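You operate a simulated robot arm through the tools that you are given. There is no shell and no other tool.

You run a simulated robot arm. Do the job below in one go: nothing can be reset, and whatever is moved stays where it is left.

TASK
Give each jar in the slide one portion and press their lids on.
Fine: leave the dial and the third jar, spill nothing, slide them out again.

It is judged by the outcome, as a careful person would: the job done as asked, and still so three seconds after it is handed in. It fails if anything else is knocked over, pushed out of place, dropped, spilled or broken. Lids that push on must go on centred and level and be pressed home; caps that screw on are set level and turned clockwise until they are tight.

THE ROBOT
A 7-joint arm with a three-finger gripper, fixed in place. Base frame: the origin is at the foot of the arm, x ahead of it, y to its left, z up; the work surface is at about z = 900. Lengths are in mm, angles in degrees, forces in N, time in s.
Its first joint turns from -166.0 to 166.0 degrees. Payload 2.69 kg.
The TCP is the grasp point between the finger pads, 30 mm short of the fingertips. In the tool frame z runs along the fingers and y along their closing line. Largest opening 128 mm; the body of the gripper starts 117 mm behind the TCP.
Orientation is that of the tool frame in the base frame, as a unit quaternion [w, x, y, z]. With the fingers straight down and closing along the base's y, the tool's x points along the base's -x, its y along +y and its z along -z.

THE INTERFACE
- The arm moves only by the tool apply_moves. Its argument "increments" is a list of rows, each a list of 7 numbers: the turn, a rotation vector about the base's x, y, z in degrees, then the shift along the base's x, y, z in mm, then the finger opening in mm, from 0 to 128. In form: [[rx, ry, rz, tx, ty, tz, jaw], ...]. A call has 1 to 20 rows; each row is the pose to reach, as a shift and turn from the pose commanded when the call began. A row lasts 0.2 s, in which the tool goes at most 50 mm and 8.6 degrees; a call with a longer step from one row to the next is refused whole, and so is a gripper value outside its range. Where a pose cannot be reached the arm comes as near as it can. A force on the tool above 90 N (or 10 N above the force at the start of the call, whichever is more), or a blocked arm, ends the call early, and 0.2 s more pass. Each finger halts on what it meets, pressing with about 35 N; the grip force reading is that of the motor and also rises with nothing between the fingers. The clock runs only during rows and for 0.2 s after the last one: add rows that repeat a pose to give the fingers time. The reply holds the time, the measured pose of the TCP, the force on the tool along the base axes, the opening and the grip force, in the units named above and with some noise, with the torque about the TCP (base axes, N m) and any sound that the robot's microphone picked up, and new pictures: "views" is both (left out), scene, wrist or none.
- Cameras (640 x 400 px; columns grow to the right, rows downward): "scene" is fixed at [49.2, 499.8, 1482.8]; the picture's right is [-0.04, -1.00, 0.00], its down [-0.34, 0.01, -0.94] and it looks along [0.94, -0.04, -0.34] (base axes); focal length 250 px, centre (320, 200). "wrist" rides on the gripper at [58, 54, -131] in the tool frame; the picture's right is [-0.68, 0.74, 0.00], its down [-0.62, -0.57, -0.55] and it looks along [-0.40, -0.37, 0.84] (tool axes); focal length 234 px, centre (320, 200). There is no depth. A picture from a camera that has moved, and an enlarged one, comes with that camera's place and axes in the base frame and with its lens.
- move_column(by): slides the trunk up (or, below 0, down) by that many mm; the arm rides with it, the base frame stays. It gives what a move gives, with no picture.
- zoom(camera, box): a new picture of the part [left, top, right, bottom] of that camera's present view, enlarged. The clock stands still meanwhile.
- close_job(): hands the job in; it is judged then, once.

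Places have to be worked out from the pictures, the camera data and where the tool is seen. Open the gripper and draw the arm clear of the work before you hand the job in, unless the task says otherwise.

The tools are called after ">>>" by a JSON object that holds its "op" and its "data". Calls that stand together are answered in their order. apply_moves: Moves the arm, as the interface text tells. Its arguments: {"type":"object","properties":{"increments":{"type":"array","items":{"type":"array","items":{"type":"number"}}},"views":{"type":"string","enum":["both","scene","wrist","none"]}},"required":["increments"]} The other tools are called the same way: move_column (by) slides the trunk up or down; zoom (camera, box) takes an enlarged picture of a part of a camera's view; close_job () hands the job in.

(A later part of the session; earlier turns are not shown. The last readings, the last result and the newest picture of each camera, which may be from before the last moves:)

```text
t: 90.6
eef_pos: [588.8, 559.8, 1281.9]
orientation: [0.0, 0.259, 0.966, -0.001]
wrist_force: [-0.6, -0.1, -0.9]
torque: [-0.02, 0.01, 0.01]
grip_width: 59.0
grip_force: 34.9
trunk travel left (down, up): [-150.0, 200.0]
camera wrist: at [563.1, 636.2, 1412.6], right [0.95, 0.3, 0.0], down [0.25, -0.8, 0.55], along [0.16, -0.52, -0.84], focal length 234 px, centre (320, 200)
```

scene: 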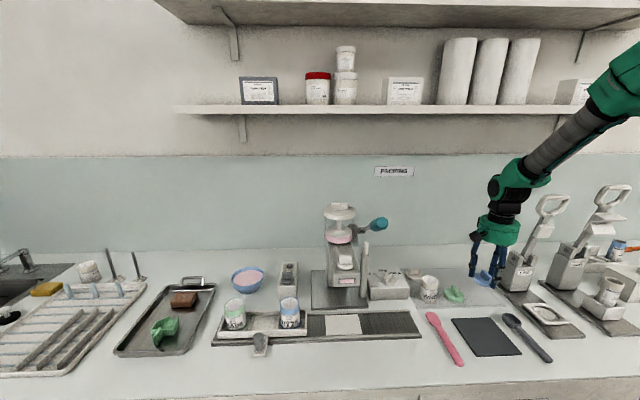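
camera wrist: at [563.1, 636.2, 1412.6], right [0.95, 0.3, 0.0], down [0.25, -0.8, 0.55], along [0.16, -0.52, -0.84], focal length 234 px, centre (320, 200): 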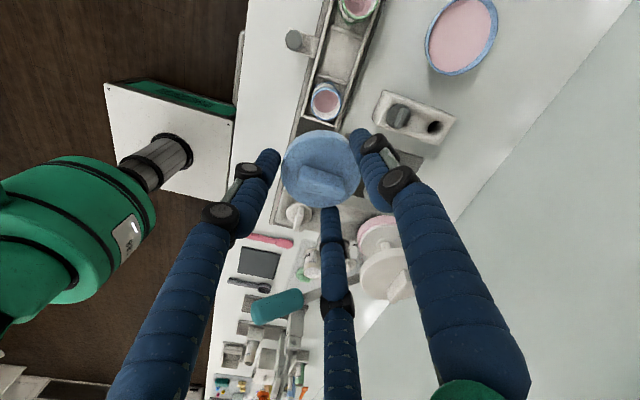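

Lid is still held at 59 mm. I'll line up over RY75's known centre (599.5, 559.6) and lower to just above the rim.

>>> {"op": "apply_moves", "data": {"increments": [[0, 0, 0, 6, 0.4, -45, 46], [0, 0, 0, 10.9, 0.7, -92, 46], [0, 0, 0, 10.9, 0.7, -140, 46], [0, 0, 0, 10.9, 0.7, -185, 46], [0, 0, 0, 10.9, 0.7, -220, 46], [0, 0, 0, 10.9, 0.7, -242, 46], [0, 0, 0, 10.9, 0.7, -242, 46]], "views": "both"}}

>>> {"op": "zoom", "data": {"camera": "wrist", "box": [240, 70, 400, 220]}}

>>> {"op": "zoom", "data": {"camera": "scene", "box": [250, 250, 330, 340]}}

```text
t: 92.2
eef_pos: [599.8, 559.9, 1039.2]
orientation: [0.001, 0.26, 0.966, 0.001]
wrist_force: [0.8, 0.3, -0.4]
torque: [-0.04, 0.03, 0.02]
grip_width: 59.1
grip_force: 34.7
trunk travel left (down, up): [-150.0, 200.0]
camera wrist: at [573.8, 636.8, 1170.6], right [0.95, 0.3, 0.0], down [0.25, -0.8, 0.55], along [0.16, -0.52, -0.84], focal length 234 px, centre (320, 200)
```

scene: 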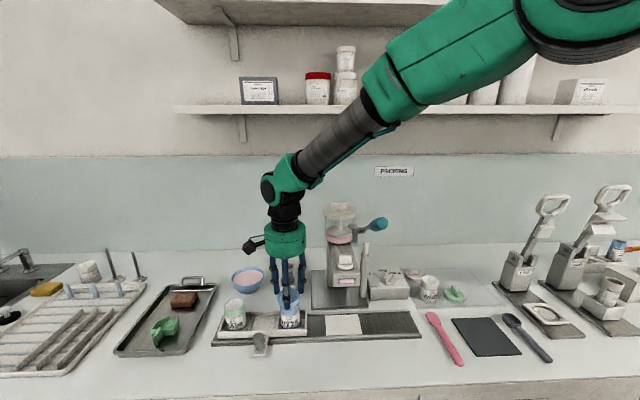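
wrist: 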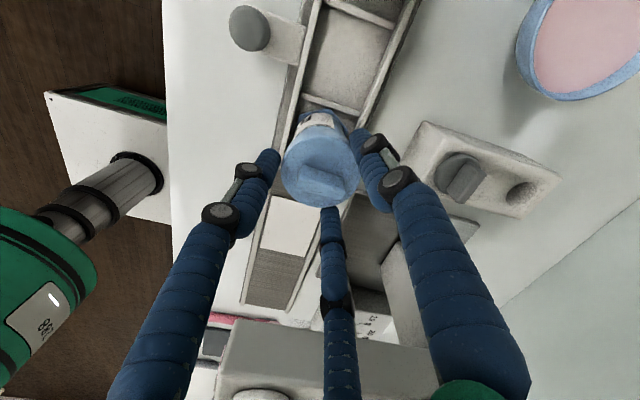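

```text
2.67 times, centred on (320, 145) of wrist
camera zoom: at [573.8, 636.8, 1170.6], right [0.95, 0.3, 0.0], down [0.25, -0.8, 0.55], along [0.16, -0.52, -0.84], focal length 624 px, centre (320, 347)
```

zoom: 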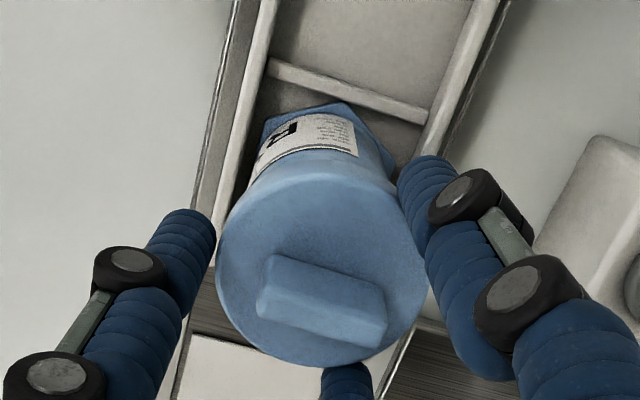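

```text
4.44 times, centred on (290, 295) of scene
camera zoom: at [49.2, 499.8, 1482.8], right [-0.04, -1.0, 0.0], down [-0.34, 0.01, -0.94], along [0.94, -0.04, -0.34], focal length 1111 px, centre (453, -222)
```

zoom: 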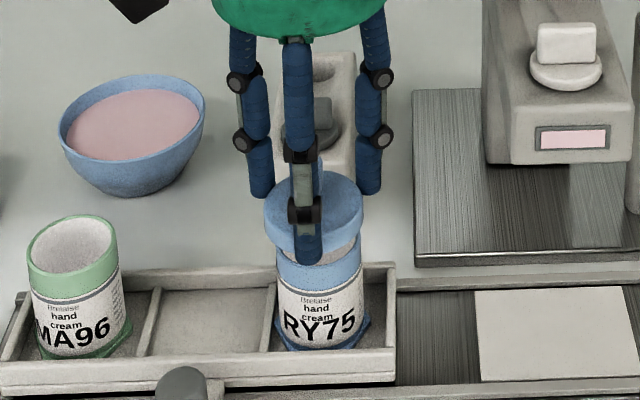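

The lid is centred over the jar in both views. I'll lower slowly until the first contact is felt.

>>> {"op": "apply_moves", "data": {"increments": [[0, 0, 0, 0, 0, -5, 46], [0, 0, 0, 0, 0, -9, 46], [0, 0, 0, 0, 0, -12, 46], [0, 0, 0, 0, 0, -15, 46]], "views": "none"}}

```text
t: 93.2
eef_pos: [598.4, 558.8, 1024.7]
orientation: [0.001, 0.26, 0.966, 0.001]
wrist_force: [0.1, 0.4, 0.4]
torque: [-0.04, -0.01, -0.02]
grip_width: 59.2
grip_force: 35.3
trunk travel left (down, up): [-150.0, 200.0]
```

>>> {"op": "apply_moves", "data": {"increments": [[0, 0, 0, 0, 0, -2, 46], [0, 0, 0, 0, 0, -4, 46], [0, 0, 0, 0, 0, -6, 46]], "views": "none"}}

```text
t: 94.0
eef_pos: [600.0, 559.5, 1019.8]
orientation: [0.0, 0.26, 0.966, 0.001]
wrist_force: [-0.3, -0.4, -0.9]
torque: [0.0, -0.01, -0.01]
grip_width: 59.0
grip_force: 34.8
trunk travel left (down, up): [-150.0, 200.0]
```

No contact yet at z≈1019; continuing in small steps.

>>> {"op": "apply_moves", "data": {"increments": [[0, 0, 0, 0, 0, -1.5, 46], [0, 0, 0, 0, 0, -3, 46], [0, 0, 0, 0, 0, -4.5, 46]], "views": "both"}}

>>> {"op": "zoom", "data": {"camera": "scene", "box": [260, 270, 320, 330]}}

```text
t: 94.8
eef_pos: [599.8, 559.4, 1015.6]
orientation: [0.0, 0.26, 0.966, 0.0]
wrist_force: [-4.7, -8.8, 14.8]
torque: [-0.7, 0.33, 0.09]
grip_width: 59.3
grip_force: 35.7
trunk travel left (down, up): [-150.0, 200.0]
heard: snap
camera wrist: at [573.9, 635.1, 1147.4], right [0.95, 0.3, 0.0], down [0.25, -0.8, 0.55], along [0.16, -0.52, -0.84], focal length 234 px, centre (320, 200)
```

scene: 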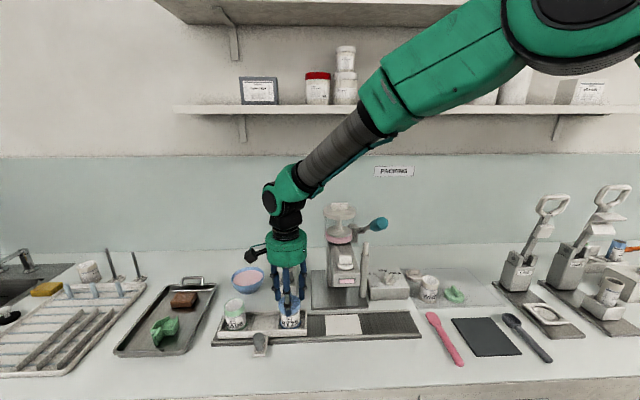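
wrist: 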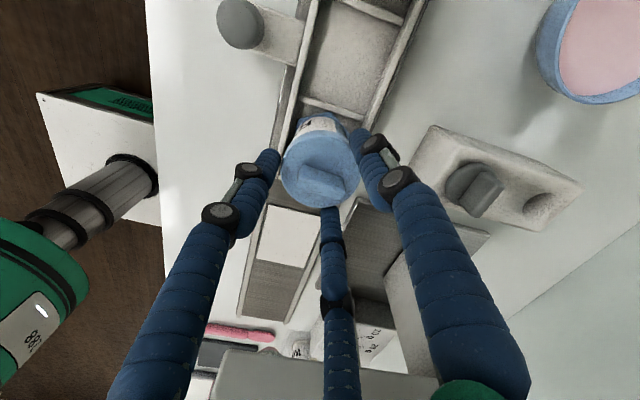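

```text
6.67 times, centred on (290, 300) of scene
camera zoom: at [49.2, 499.8, 1482.8], right [-0.04, -1.0, 0.0], down [-0.34, 0.01, -0.94], along [0.94, -0.04, -0.34], focal length 1666 px, centre (520, -467)
```

zoom: 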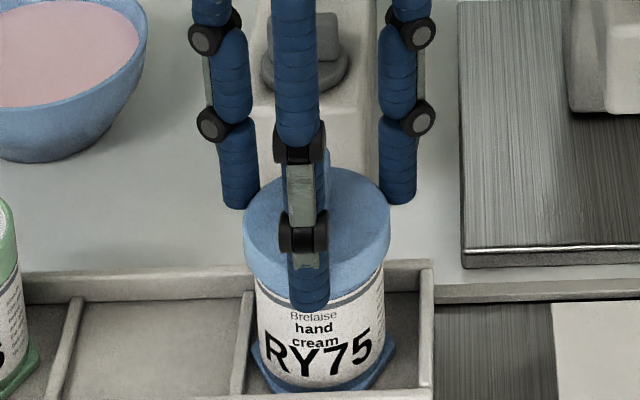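

A "snap" was heard with ~15 N: the lid has gone on. I'll open the fingers, rise a little and inspect how it sits.

>>> {"op": "apply_moves", "data": {"increments": [[0, 0, 0, 0, 0, 0, 62], [0, 0, 0, 0, 0, 0, 72], [0, 0, 0, 0, 0, 0, 76], [0, 0, 0, 0, 0, 30, 80], [0, 0, 0, 0, 0, 75, 80]], "views": "both"}}

>>> {"op": "zoom", "data": {"camera": "scene", "box": [260, 270, 320, 330]}}

>>> {"op": "zoom", "data": {"camera": "wrist", "box": [260, 90, 380, 190]}}

```text
t: 96.0
eef_pos: [600.1, 558.5, 1088.8]
orientation: [-0.001, 0.26, 0.966, -0.001]
wrist_force: [-0.5, 0.8, -0.1]
torque: [0.02, 0.03, 0.01]
grip_width: 79.9
grip_force: 0.1
trunk travel left (down, up): [-150.0, 200.0]
camera wrist: at [574.5, 634.9, 1219.8], right [0.95, 0.3, 0.0], down [0.25, -0.8, 0.55], along [0.16, -0.52, -0.84], focal length 234 px, centre (320, 200)
```

scene: 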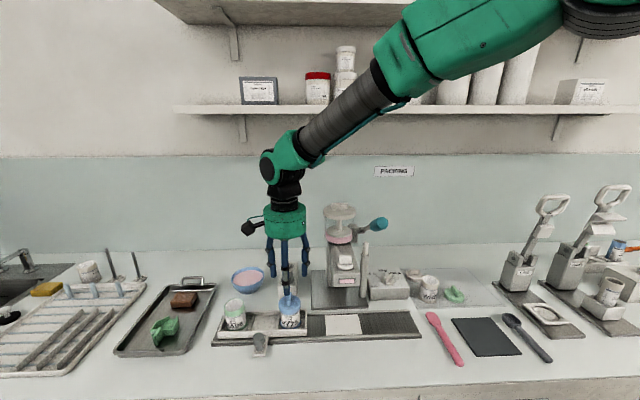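
wrist: 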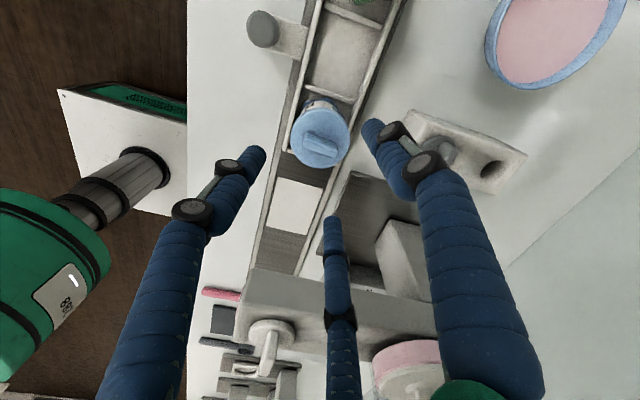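

```text
6.67 times, centred on (290, 300) of scene
camera zoom: at [49.2, 499.8, 1482.8], right [-0.04, -1.0, 0.0], down [-0.34, 0.01, -0.94], along [0.94, -0.04, -0.34], focal length 1666 px, centre (520, -467)
```

zoom: 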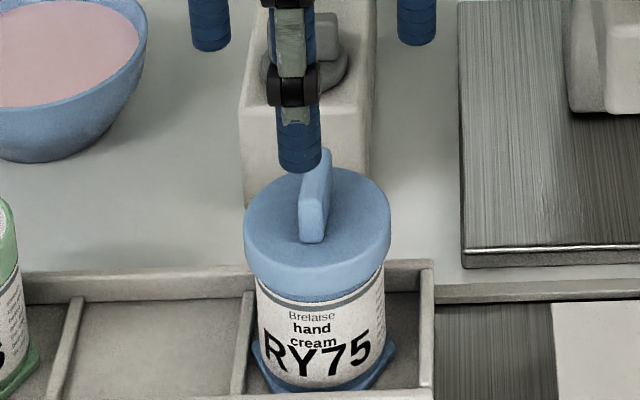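

```text
4.00 times, centred on (320, 140) of wrist
camera zoom: at [574.5, 634.9, 1219.8], right [0.95, 0.3, 0.0], down [0.25, -0.8, 0.55], along [0.16, -0.52, -0.84], focal length 937 px, centre (320, 440)
```

zoom: 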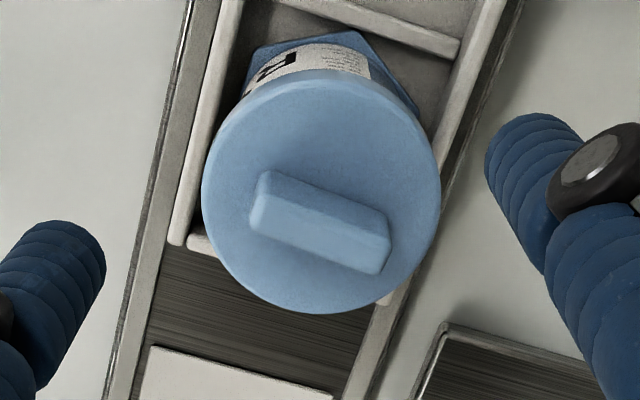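

The lid sits level on RY75. To be sure it's home, I'll press the lid's flange with three fingertips around the handle; first I'll lower to just above it and check placement.

>>> {"op": "apply_moves", "data": {"increments": [[0, 0, 0, 0, 0, 0, 60], [0, 0, 0, 0, 0, 0, 46], [0, 0, 0, 0, 1, -20, 46], [0, 0, 0, 0, 1, -40, 46], [0, 0, 0, 0, 1, -57, 46]], "views": "both"}}

>>> {"op": "zoom", "data": {"camera": "wrist", "box": [260, 110, 380, 220]}}

>>> {"op": "zoom", "data": {"camera": "scene", "box": [260, 260, 320, 320]}}

```text
t: 97.2
eef_pos: [599.9, 560.4, 1032.4]
orientation: [0.0, 0.26, 0.966, 0.0]
wrist_force: [-0.2, -0.2, 0.5]
torque: [0.02, -0.02, 0.04]
grip_width: 45.9
grip_force: 0.0
trunk travel left (down, up): [-150.0, 200.0]
camera wrist: at [574.3, 636.0, 1163.2], right [0.95, 0.3, 0.0], down [0.25, -0.8, 0.55], along [0.16, -0.52, -0.84], focal length 234 px, centre (320, 200)
```

scene: 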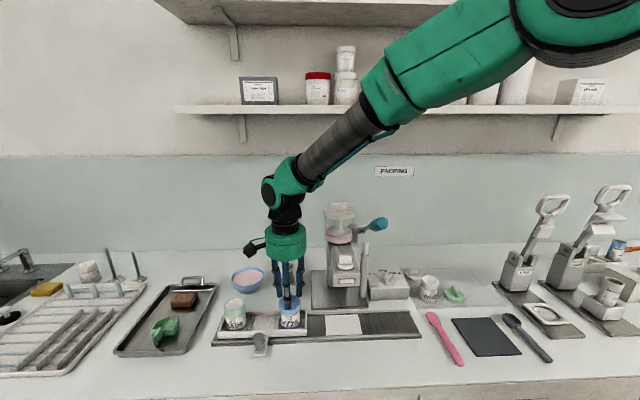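
wrist: 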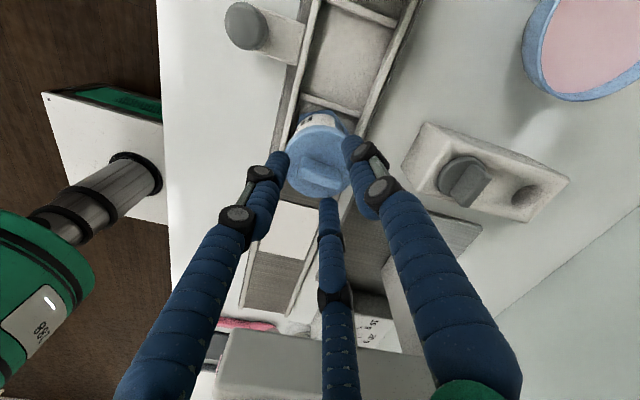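

```text
3.64 times, centred on (320, 165) of wrist
camera zoom: at [574.3, 636.0, 1163.2], right [0.95, 0.3, 0.0], down [0.25, -0.8, 0.55], along [0.16, -0.52, -0.84], focal length 852 px, centre (320, 327)
```

zoom: 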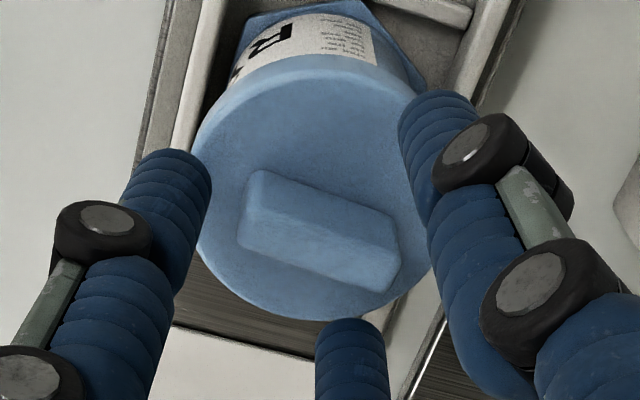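

```text
6.67 times, centred on (290, 290) of scene
camera zoom: at [49.2, 499.8, 1482.8], right [-0.04, -1.0, 0.0], down [-0.34, 0.01, -0.94], along [0.94, -0.04, -0.34], focal length 1666 px, centre (520, -400)
```

zoom: 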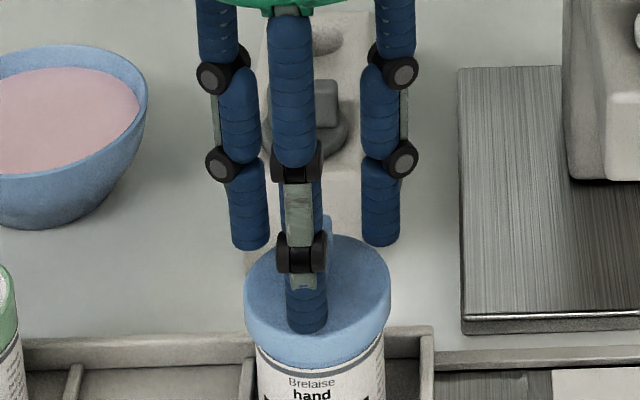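

The fingertips are around the handle and over the flange; I'll shift (−1.5, +1.5), narrow slightly, and press down in small steps watching the force.

>>> {"op": "apply_moves", "data": {"increments": [[0, 0, 0, -1.5, 1.5, 0, 42], [0, 0, 0, -1.5, 1.5, -3, 42], [0, 0, 0, -1.5, 1.5, -6, 42], [0, 0, 0, -1.5, 1.5, -8, 42]], "views": "none"}}

```text
t: 98.2
eef_pos: [597.6, 560.8, 1024.4]
orientation: [0.0, 0.259, 0.966, 0.0]
wrist_force: [0.0, 0.0, 0.5]
torque: [-0.02, -0.02, -0.01]
grip_width: 41.9
grip_force: 0.2
trunk travel left (down, up): [-150.0, 200.0]
```

>>> {"op": "apply_moves", "data": {"increments": [[0, 0, 0, 0, 0, -2, 42], [0, 0, 0, 0, 0, -4, 42], [0, 0, 0, 0, 0, -6, 42]], "views": "none"}}

```text
t: 99.0
eef_pos: [597.6, 562.4, 1022.2]
orientation: [0.002, 0.259, 0.966, 0.003]
wrist_force: [-2.9, -3.1, 32.5]
torque: [-0.42, 0.17, -0.02]
grip_width: 42.8
grip_force: 7.3
trunk travel left (down, up): [-150.0, 200.0]
```

Firm contact at lid-top z≈992 with 32 N and no movement. I'll press a bit harder, to around 60 N.

>>> {"op": "apply_moves", "data": {"increments": [[0, 0, 0, 0, 0, -2, 42], [0, 0, 0, 0, 0, -4, 42], [0, 0, 0, 0, 0, -4, 42]], "views": "none"}}

```text
t: 99.8
eef_pos: [598.0, 562.1, 1021.8]
orientation: [0.003, 0.26, 0.966, 0.004]
wrist_force: [-1.2, -5.0, 75.7]
torque: [-0.59, 0.21, -0.01]
grip_width: 40.0
grip_force: 24.9
trunk travel left (down, up): [-150.0, 200.0]
```

75 N gives no further movement, so RY75's lid is fully home. I'll lift off and go for the green lid, expected near (703.6, 25.6).

>>> {"op": "apply_moves", "data": {"increments": [[0, 0, 0, 0, 0, 10, 44], [0, 0, 0, 0, 0, 50, 50], [0, 0, 0, -10, -10, 95, 80], [0, 0, 0, -25, -20, 140, 80], [0, 0, 0, -40, -30, 185, 80], [0, 0, 0, -55, -45, 228, 80], [0, 0, 0, -65, -65, 270, 80], [0, 0, 0, -75, -95, 305, 80], [0, 0, 0, -78, -140, 318, 80], [0, 0, 0, -78, -189, 318, 80], [0, 0, 0, -78, -238, 318, 80], [0, 0, 0, -78, -287, 318, 80], [0, 0, 0, -78, -336, 318, 80], [0, 0, 0, -78, -385, 318, 80], [0, 0, 0, -70, -430, 318, 80], [0, 0, 0, -45, -470, 310, 80], [0, 0, 0, -15, -504, 293, 80], [0, 0, 0, 19, -527, 267, 80], [0, 0, 0, 52, -535, 235, 80], [0, 0, 0, 83, -536.5, 200, 80]], "views": "scene"}}

>>> {"op": "zoom", "data": {"camera": "scene", "box": [250, 260, 330, 340]}}

>>> {"op": "apply_moves", "data": {"increments": [[0, 0, 0, 15, 0, -45, 80], [0, 0, 0, 22, 0, -90, 80], [0, 0, 0, 22.6, 0, -132, 80]], "views": "both"}}

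>>> {"op": "zoom", "data": {"camera": "wrist", "box": [240, 60, 400, 220]}}

```text
t: 104.0
eef_pos: [680.7, 26.3, 1212.6]
orientation: [0.001, 0.258, 0.966, 0.0]
wrist_force: [0.5, 1.1, -0.9]
torque: [0.04, -0.01, -0.02]
grip_width: 79.9
grip_force: 0.1
trunk travel left (down, up): [-150.0, 200.0]
```

scene: 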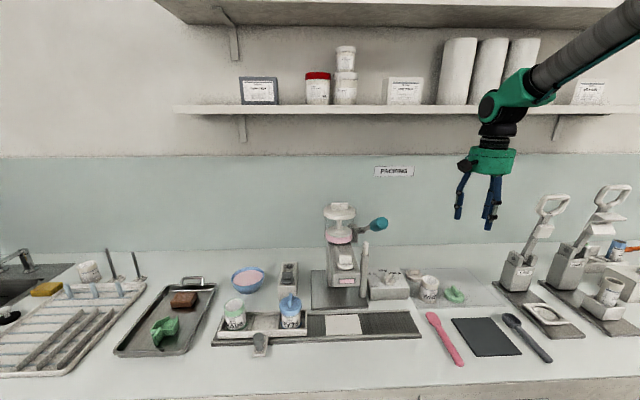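

```text
5.00 times, centred on (290, 300) of scene
camera zoom: at [49.2, 499.8, 1482.8], right [-0.04, -1.0, 0.0], down [-0.34, 0.01, -0.94], along [0.94, -0.04, -0.34], focal length 1250 px, centre (470, -300)
```

zoom: 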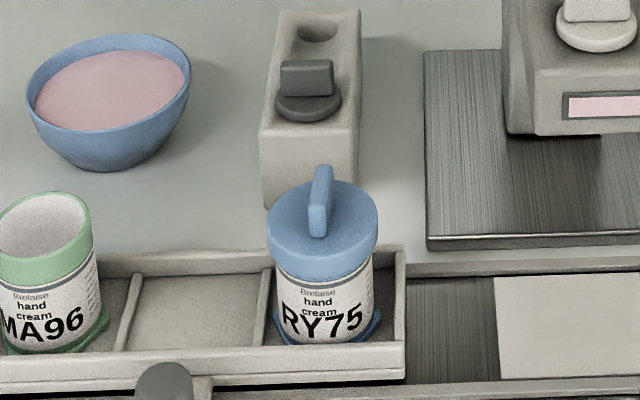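

```text
t: 104.8
eef_pos: [704.1, 26.9, 1081.7]
orientation: [0.0, 0.259, 0.966, -0.001]
wrist_force: [0.0, -0.3, -0.9]
torque: [-0.03, 0.05, 0.0]
grip_width: 80.3
grip_force: 0.0
trunk travel left (down, up): [-150.0, 200.0]
camera wrist: at [678.9, 103.4, 1212.5], right [0.95, 0.3, 0.0], down [0.25, -0.8, 0.55], along [0.16, -0.52, -0.84], focal length 234 px, centre (320, 200)
```

scene: 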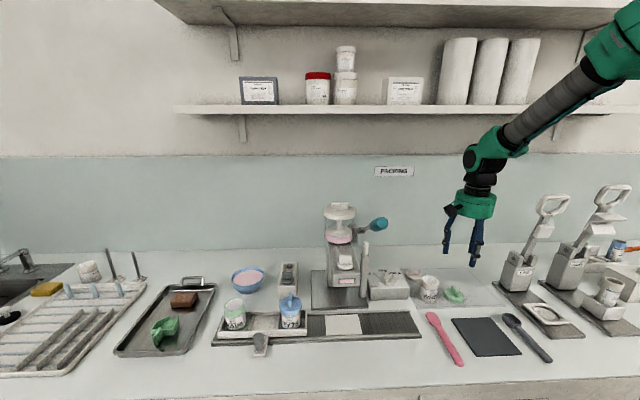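
wrist: 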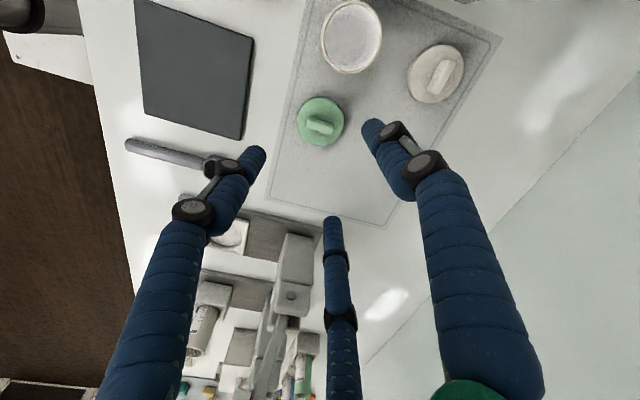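

```text
2.50 times, centred on (320, 140) of wrist
camera zoom: at [678.9, 103.4, 1212.5], right [0.95, 0.3, 0.0], down [0.25, -0.8, 0.55], along [0.16, -0.52, -0.84], focal length 585 px, centre (320, 350)
```

zoom: 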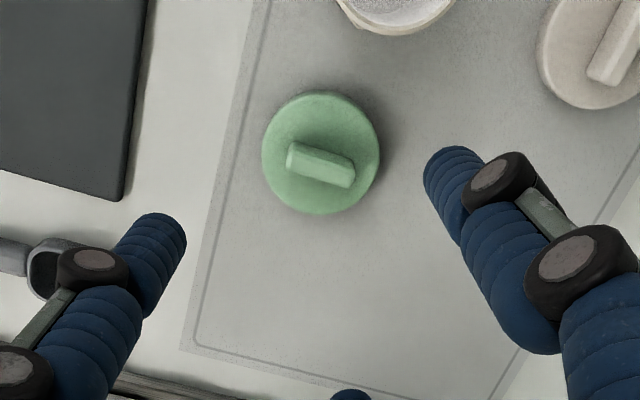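

RY75's lid looks level and seated. The green lid is nearly under my axis (offset ≈ +0.3, +1.4); I'll lower part way and re-check clearance to the third jar.

>>> {"op": "apply_moves", "data": {"increments": [[0, 0, 0, 0.3, 1.4, -40, 78], [0, 0, 0, 0.3, 1.4, -80, 74], [0, 0, 0, 0.3, 1.4, -102, 74]], "views": "both"}}

>>> {"op": "zoom", "data": {"camera": "wrist", "box": [240, 90, 400, 240]}}

>>> {"op": "zoom", "data": {"camera": "scene", "box": [400, 220, 510, 320]}}

```text
t: 105.6
eef_pos: [704.0, 28.7, 978.5]
orientation: [-0.001, 0.26, 0.966, 0.0]
wrist_force: [-1.5, 0.2, -0.3]
torque: [0.01, 0.07, 0.01]
grip_width: 74.0
grip_force: 0.0
trunk travel left (down, up): [-150.0, 200.0]
camera wrist: at [679.2, 105.5, 1110.1], right [0.95, 0.3, 0.0], down [0.25, -0.8, 0.55], along [0.16, -0.52, -0.84], focal length 234 px, centre (320, 200)
```

scene: 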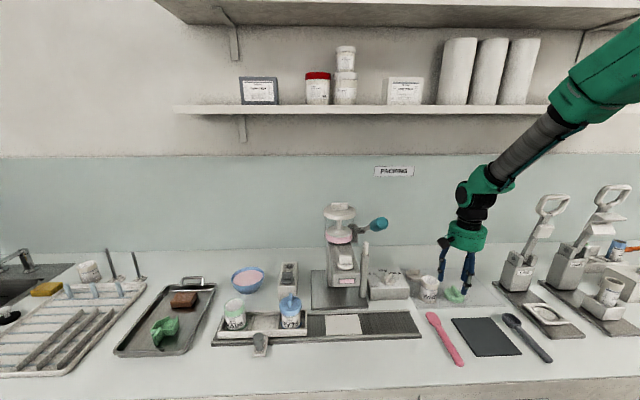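
wrist: 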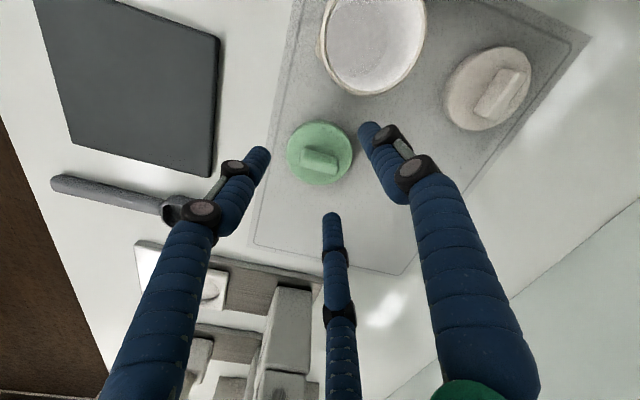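

```text
2.67 times, centred on (320, 165) of wrist
camera zoom: at [679.2, 105.5, 1110.1], right [0.95, 0.3, 0.0], down [0.25, -0.8, 0.55], along [0.16, -0.52, -0.84], focal length 624 px, centre (320, 293)
```

zoom: 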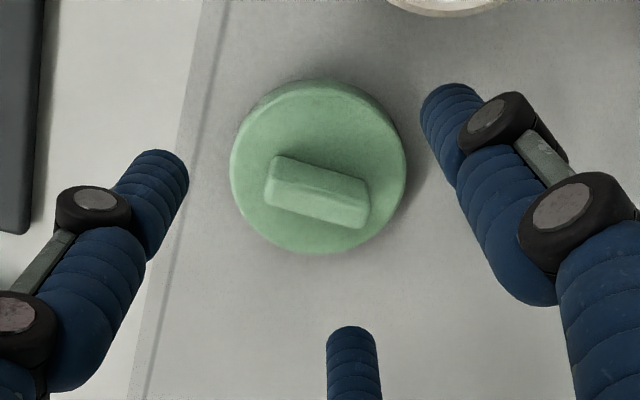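

```text
4.00 times, centred on (455, 270) of scene
camera zoom: at [49.2, 499.8, 1482.8], right [-0.04, -1.0, 0.0], down [-0.34, 0.01, -0.94], along [0.94, -0.04, -0.34], focal length 1000 px, centre (-220, -80)
```

zoom: 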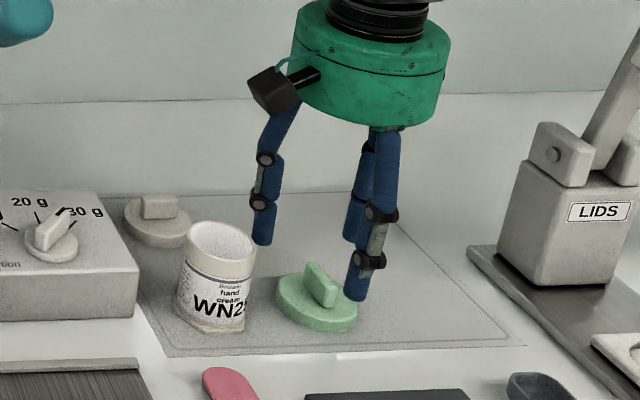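

Green lid is centred within 1 mm and the nearest finger clears the third jar by ~10 mm. I'll lower around the lid.

>>> {"op": "apply_moves", "data": {"increments": [[0, 0, 0, -0.3, -0.6, -20, 74], [0, 0, 0, -0.3, -0.6, -35, 74], [0, 0, 0, -0.3, -0.6, -42, 74], [0, 0, 0, -0.3, -0.6, -43, 74]], "views": "wrist"}}

>>> {"op": "zoom", "data": {"camera": "wrist", "box": [240, 110, 400, 260]}}

>>> {"op": "zoom", "data": {"camera": "scene", "box": [400, 220, 510, 320]}}

```text
t: 106.6
eef_pos: [702.9, 25.9, 936.7]
orientation: [-0.001, 0.26, 0.966, 0.0]
wrist_force: [0.2, 1.4, 0.2]
torque: [-0.02, 0.0, 0.03]
grip_width: 74.2
grip_force: 0.1
trunk travel left (down, up): [-150.0, 200.0]
camera wrist: at [677.8, 103.5, 1067.4], right [0.95, 0.3, 0.0], down [0.25, -0.8, 0.55], along [0.16, -0.52, -0.84], focal length 234 px, centre (320, 200)
```

wrist: 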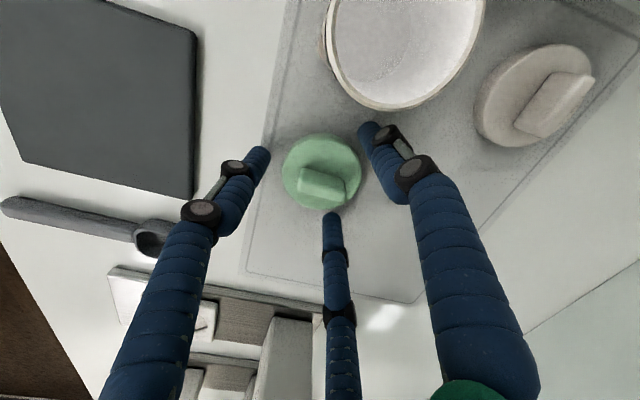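

```text
2.67 times, centred on (320, 185) of wrist
camera zoom: at [677.8, 103.5, 1067.4], right [0.95, 0.3, 0.0], down [0.25, -0.8, 0.55], along [0.16, -0.52, -0.84], focal length 624 px, centre (320, 240)
```

zoom: 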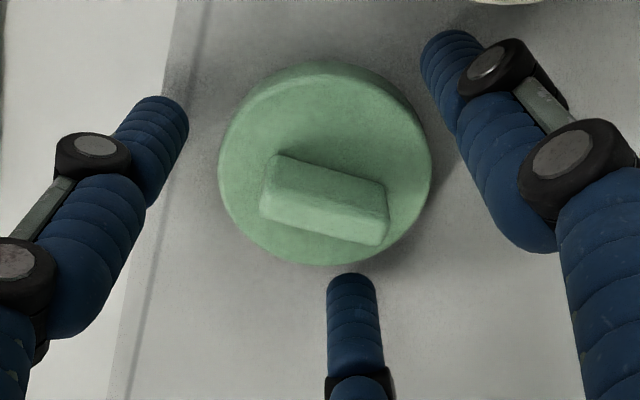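

```text
4.00 times, centred on (455, 270) of scene
camera zoom: at [49.2, 499.8, 1482.8], right [-0.04, -1.0, 0.0], down [-0.34, 0.01, -0.94], along [0.94, -0.04, -0.34], focal length 1000 px, centre (-220, -80)
```

zoom: 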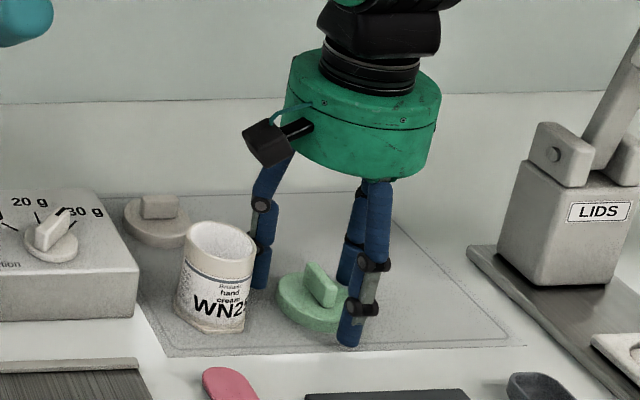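

The lid is centred among the fingertips with no contacts. I'll close on the rim.

>>> {"op": "apply_moves", "data": {"increments": [[0, 0, 0, 0, 0, 0, 66], [0, 0, 0, 0, 0, 0, 60], [0, 0, 0, 0, 0, 0, 52], [0, 0, 0, 0, 0, 0, 46]], "views": "none"}}

>>> {"op": "apply_moves", "data": {"increments": [[0, 0, 0, 0, 0, 5, 46], [0, 0, 0, 0, 0, 15, 46], [0, 0, 0, 0, 0, 35, 46], [0, 0, 0, 0, 0, 60, 46]], "views": "both"}}

>>> {"op": "zoom", "data": {"camera": "wrist", "box": [240, 110, 400, 260]}}

>>> {"op": "zoom", "data": {"camera": "scene", "box": [400, 210, 510, 310]}}

```text
t: 107.6
eef_pos: [703.7, 26.7, 936.5]
orientation: [0.0, 0.259, 0.966, 0.0]
wrist_force: [0.2, -0.4, 0.9]
torque: [-0.03, -0.04, -0.04]
grip_width: 59.2
grip_force: 35.5
trunk travel left (down, up): [-150.0, 200.0]
```

```text
t: 108.6
eef_pos: [702.0, 25.4, 997.4]
orientation: [0.0, 0.26, 0.966, 0.0]
wrist_force: [-0.6, 0.4, -0.6]
torque: [0.01, -0.03, 0.0]
grip_width: 59.1
grip_force: 35.5
trunk travel left (down, up): [-150.0, 200.0]
camera wrist: at [677.5, 102.3, 1128.5], right [0.95, 0.3, 0.0], down [0.25, -0.8, 0.55], along [0.16, -0.52, -0.84], focal length 234 px, centre (320, 200)
```

scene: 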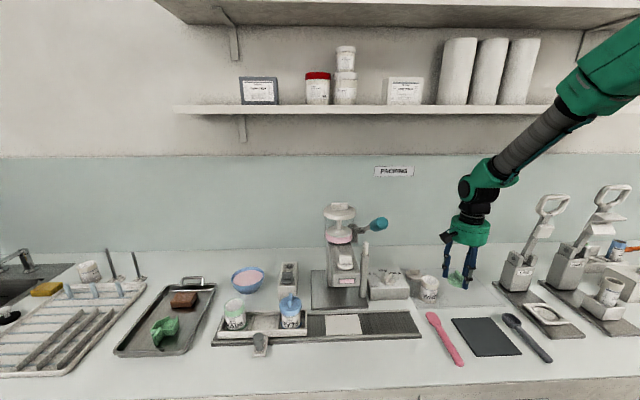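
wrist: 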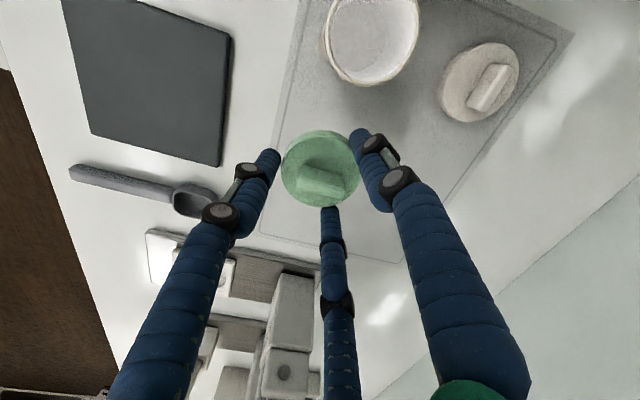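

```text
2.67 times, centred on (320, 185) of wrist
camera zoom: at [677.5, 102.3, 1128.5], right [0.95, 0.3, 0.0], down [0.25, -0.8, 0.55], along [0.16, -0.52, -0.84], focal length 624 px, centre (320, 240)
```

zoom: 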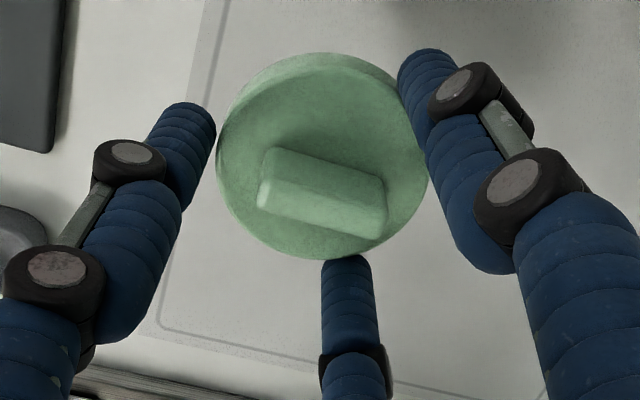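

```text
4.00 times, centred on (455, 260) of scene
camera zoom: at [49.2, 499.8, 1482.8], right [-0.04, -1.0, 0.0], down [-0.34, 0.01, -0.94], along [0.94, -0.04, -0.34], focal length 1000 px, centre (-220, -40)
```

zoom: 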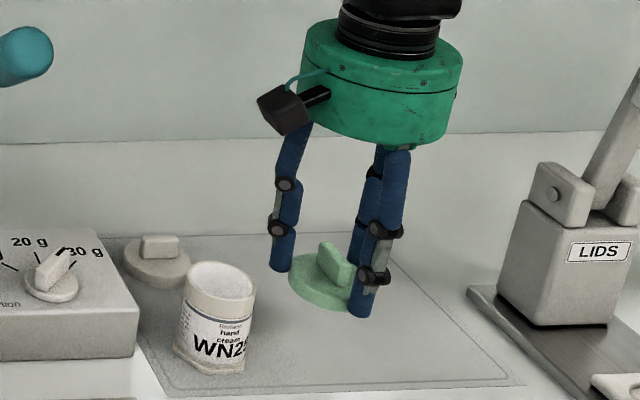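

Green lid held level. I'll carry it high over to MA96 (600.4, 709.4) and lower to just above the rim.

>>> {"op": "apply_moves", "data": {"increments": [[0, 0, 0, -10, 5, 40, 46], [0, 0, 0, -25, 15, 82, 46], [0, 0, 0, -45, 25, 122, 46], [0, 0, 0, -65, 40, 162, 46], [0, 0, 0, -85, 55, 202, 46], [0, 0, 0, -105, 70, 242, 46], [0, 0, 0, -125, 90, 280, 46], [0, 0, 0, -145, 115, 312, 46], [0, 0, 0, -165, 150, 330, 46], [0, 0, 0, -178, 195, 335, 46], [0, 0, 0, -183, 243, 335, 46], [0, 0, 0, -183, 292, 335, 46], [0, 0, 0, -183, 341, 335, 46], [0, 0, 0, -183, 390, 335, 46], [0, 0, 0, -183, 439, 335, 46], [0, 0, 0, -183, 488, 335, 46], [0, 0, 0, -183, 537, 335, 46], [0, 0, 0, -183, 586, 335, 46], [0, 0, 0, -170, 630, 335, 46], [0, 0, 0, -143, 662, 312, 46]], "views": "none"}}

>>> {"op": "apply_moves", "data": {"increments": [[0, 0, 0, 20, 10, -40, 46], [0, 0, 0, 35, 18, -80, 46], [0, 0, 0, 39.8, 21, -125, 46], [0, 0, 0, 39.8, 21, -172, 46], [0, 0, 0, 39.8, 21, -218, 46], [0, 0, 0, 39.8, 21, -250, 46], [0, 0, 0, 39.8, 21, -269.3, 46], [0, 0, 0, 39.8, 21, -269.3, 46]], "views": "both"}}

>>> {"op": "zoom", "data": {"camera": "wrist", "box": [240, 70, 400, 220]}}

>>> {"op": "zoom", "data": {"camera": "scene", "box": [200, 260, 280, 340]}}

```text
t: 112.8
eef_pos: [557.3, 691.0, 1307.8]
orientation: [0.0, 0.259, 0.966, -0.001]
wrist_force: [-0.2, 0.3, -0.7]
torque: [-0.01, -0.05, 0.04]
grip_width: 59.1
grip_force: 34.3
trunk travel left (down, up): [-150.0, 200.0]
```

```text
t: 114.6
eef_pos: [600.0, 709.9, 1038.9]
orientation: [0.0, 0.259, 0.966, -0.001]
wrist_force: [-0.4, 0.9, -0.2]
torque: [0.01, 0.01, 0.0]
grip_width: 59.2
grip_force: 34.7
trunk travel left (down, up): [-150.0, 200.0]
camera wrist: at [574.9, 786.2, 1169.9], right [0.95, 0.3, 0.0], down [0.25, -0.8, 0.55], along [0.16, -0.52, -0.84], focal length 234 px, centre (320, 200)
```

scene: 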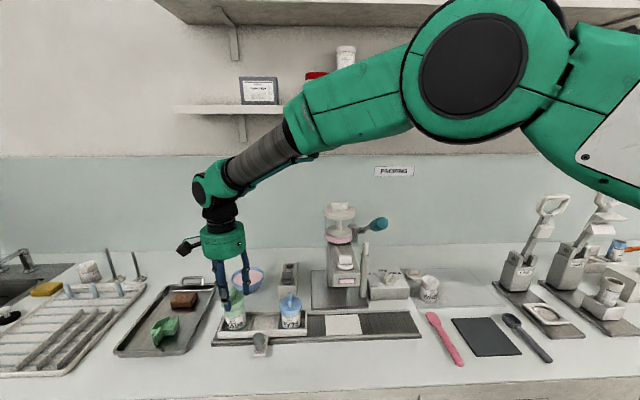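
wrist: 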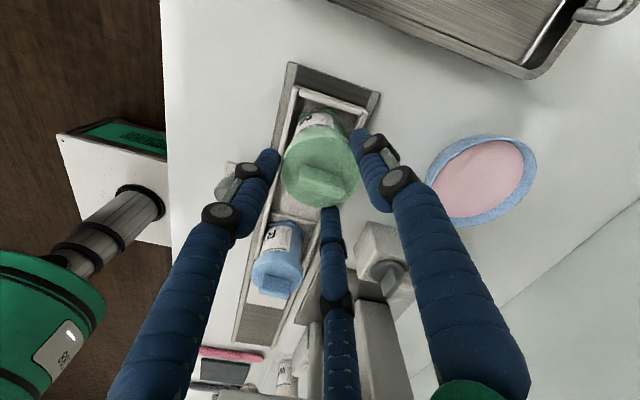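

```text
2.67 times, centred on (320, 145) of wrist
camera zoom: at [574.9, 786.2, 1169.9], right [0.95, 0.3, 0.0], down [0.25, -0.8, 0.55], along [0.16, -0.52, -0.84], focal length 624 px, centre (320, 347)
```

zoom: 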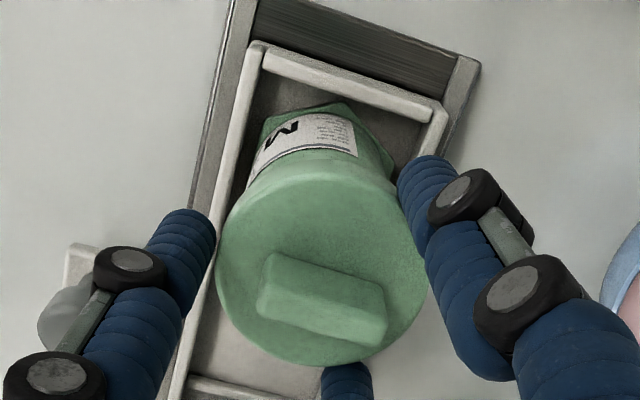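

```text
5.00 times, centred on (240, 300) of scene
camera zoom: at [49.2, 499.8, 1482.8], right [-0.04, -1.0, 0.0], down [-0.34, 0.01, -0.94], along [0.94, -0.04, -0.34], focal length 1250 px, centre (720, -300)
```

zoom: 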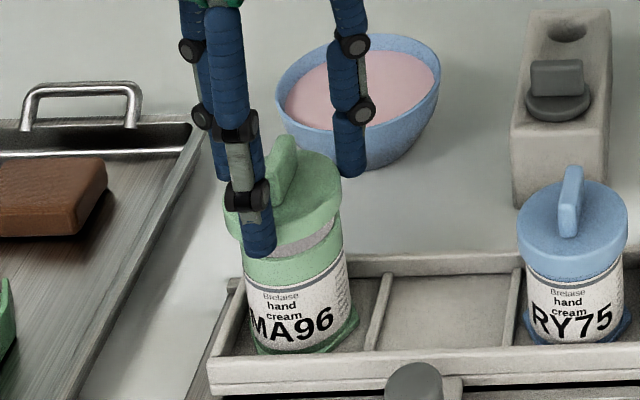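

Lid is centred over MA96. I'll lower slowly: first close to the rim, then in small steps to the snap.

>>> {"op": "apply_moves", "data": {"increments": [[0, 0, 0, 0, 0, -6, 46], [0, 0, 0, 0, 0, -12, 46], [0, 0, 0, 0, 0, -17, 46], [0, 0, 0, 0, 0, -20, 46]], "views": "none"}}

>>> {"op": "apply_moves", "data": {"increments": [[0, 0, 0, 0, 0, -1.5, 46], [0, 0, 0, 0, 0, -3, 46], [0, 0, 0, 0, 0, -4.5, 46], [0, 0, 0, 0, 0, -6, 46]], "views": "both"}}

>>> {"op": "zoom", "data": {"camera": "scene", "box": [200, 260, 280, 340]}}

```text
t: 115.6
eef_pos: [600.8, 709.5, 1020.3]
orientation: [0.0, 0.26, 0.966, 0.0]
wrist_force: [-0.1, 0.5, 0.0]
torque: [0.0, -0.04, -0.01]
grip_width: 59.2
grip_force: 34.6
trunk travel left (down, up): [-150.0, 200.0]
```

```text
t: 116.6
eef_pos: [600.7, 708.1, 1016.5]
orientation: [0.0, 0.26, 0.966, 0.002]
wrist_force: [0.3, -3.4, 18.2]
torque: [-0.42, 0.06, 0.06]
grip_width: 59.1
grip_force: 35.1
trunk travel left (down, up): [-150.0, 200.0]
heard: snap
camera wrist: at [574.7, 785.2, 1147.8], right [0.95, 0.3, 0.0], down [0.25, -0.8, 0.55], along [0.17, -0.52, -0.84], focal length 234 px, centre (320, 200)
```

scene: 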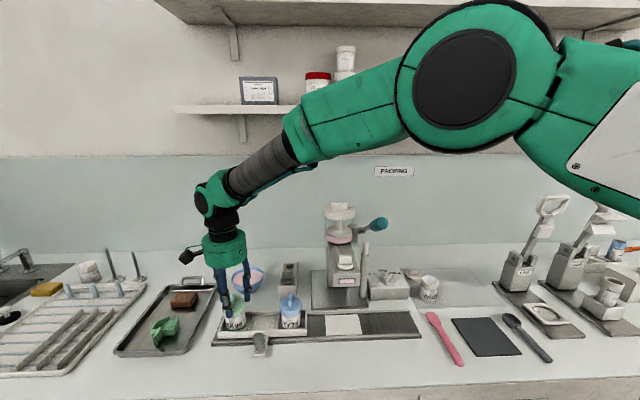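
wrist: 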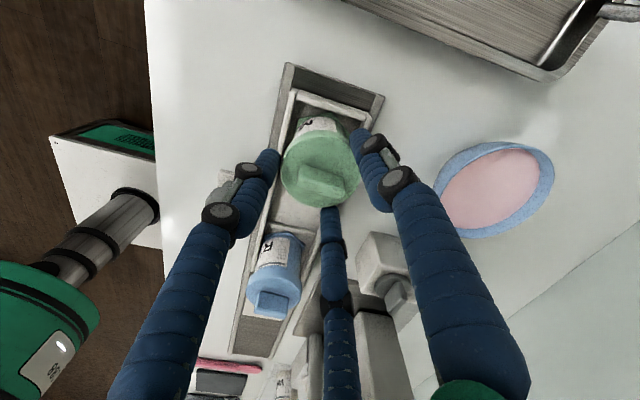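

```text
5.00 times, centred on (240, 300) of scene
camera zoom: at [49.2, 499.8, 1482.8], right [-0.04, -1.0, 0.0], down [-0.34, 0.01, -0.94], along [0.94, -0.04, -0.34], focal length 1250 px, centre (720, -300)
```

zoom: 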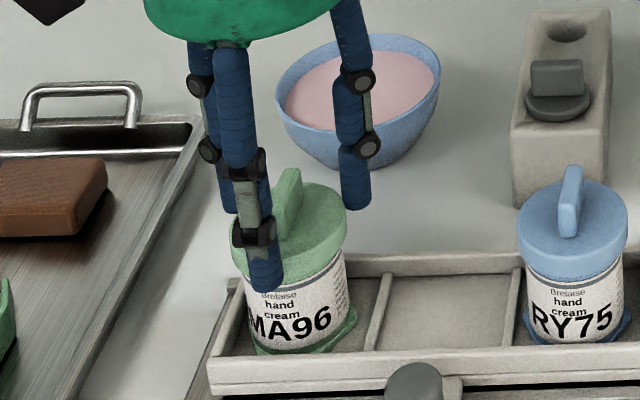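

A second "snap": the green lid is on. I'll release, rise a little and inspect.

>>> {"op": "apply_moves", "data": {"increments": [[0, 0, 0, 0, 0, 0, 62], [0, 0, 0, 0, 0, 0, 72], [0, 0, 0, 0, 0, 0, 76], [0, 0, 0, 0, 0, 25, 76], [0, 0, 0, 0, 0, 50, 60], [0, 0, 0, 0, 0, 50, 46]], "views": "both"}}

>>> {"op": "zoom", "data": {"camera": "scene", "box": [200, 260, 280, 340]}}

>>> {"op": "zoom", "data": {"camera": "wrist", "box": [260, 90, 380, 200]}}

```text
t: 118.0
eef_pos: [599.6, 710.6, 1063.2]
orientation: [0.0, 0.26, 0.966, 0.0]
wrist_force: [0.5, 0.1, 0.0]
torque: [0.0, -0.02, 0.03]
grip_width: 45.8
grip_force: 0.0
trunk travel left (down, up): [-150.0, 200.0]
camera wrist: at [574.5, 786.9, 1194.8], right [0.95, 0.3, 0.0], down [0.25, -0.8, 0.55], along [0.16, -0.52, -0.84], focal length 234 px, centre (320, 200)
```

scene: 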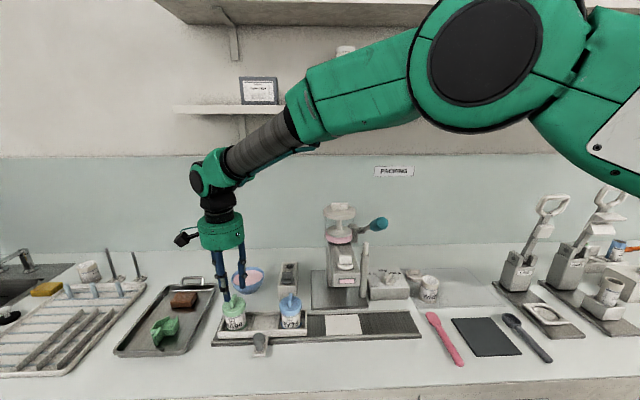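
wrist: 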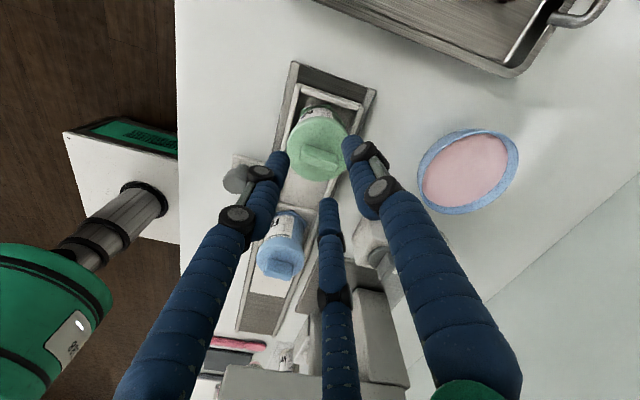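

```text
5.00 times, centred on (240, 300) of scene
camera zoom: at [49.2, 499.8, 1482.8], right [-0.04, -1.0, 0.0], down [-0.34, 0.01, -0.94], along [0.94, -0.04, -0.34], focal length 1250 px, centre (720, -300)
```

zoom: 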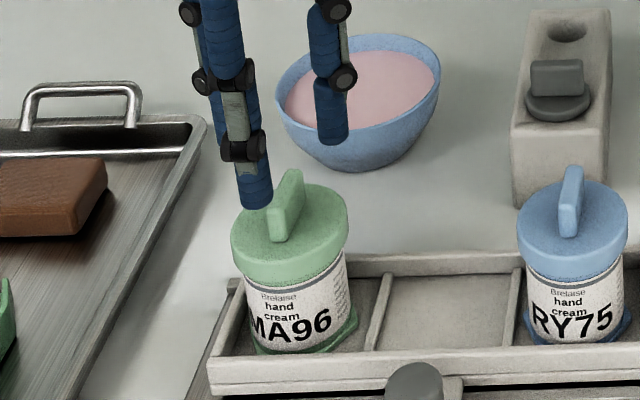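

```text
3.64 times, centred on (320, 145) of wrist
camera zoom: at [574.5, 786.9, 1194.8], right [0.95, 0.3, 0.0], down [0.25, -0.8, 0.55], along [0.16, -0.52, -0.84], focal length 852 px, centre (320, 400)
```

zoom: 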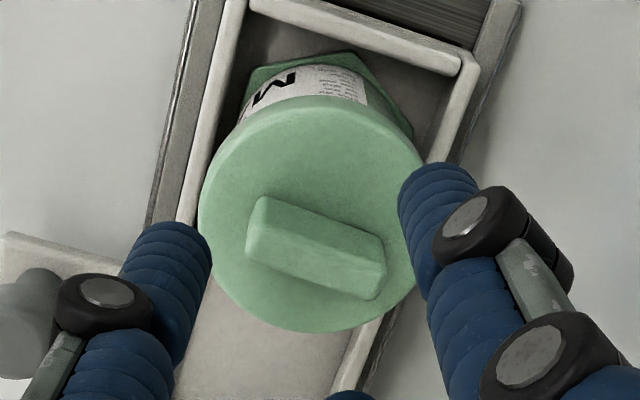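

MA96's lid sits level. I'll press its flange as well to confirm it's home.

>>> {"op": "apply_moves", "data": {"increments": [[0, 0, 0, -1.5, -0.8, -15, 42], [0, 0, 0, -1.5, -0.8, -30, 42], [0, 0, 0, -1.5, -0.8, -38, 42], [0, 0, 0, -1.5, -0.8, -41, 42], [0, 0, 0, -1.5, -0.8, -44, 42], [0, 0, 0, -1.5, -0.8, -46, 42]], "views": "none"}}

```text
t: 119.4
eef_pos: [599.9, 708.3, 1022.5]
orientation: [0.002, 0.26, 0.966, 0.002]
wrist_force: [1.0, -0.1, 27.5]
torque: [-0.09, 0.01, -0.01]
grip_width: 43.2
grip_force: 0.6
trunk travel left (down, up): [-150.0, 200.0]
```

>>> {"op": "apply_moves", "data": {"increments": [[0, 0, 0, 0, 0, -2, 42], [0, 0, 0, 0, 0, -4, 42], [0, 0, 0, 0, 0, -4.5, 42]], "views": "none"}}

```text
t: 120.2
eef_pos: [599.0, 708.5, 1021.2]
orientation: [0.003, 0.26, 0.966, 0.005]
wrist_force: [2.1, -3.2, 65.3]
torque: [-0.62, -0.15, -0.06]
grip_width: 44.8
grip_force: 9.2
trunk travel left (down, up): [-150.0, 200.0]
```

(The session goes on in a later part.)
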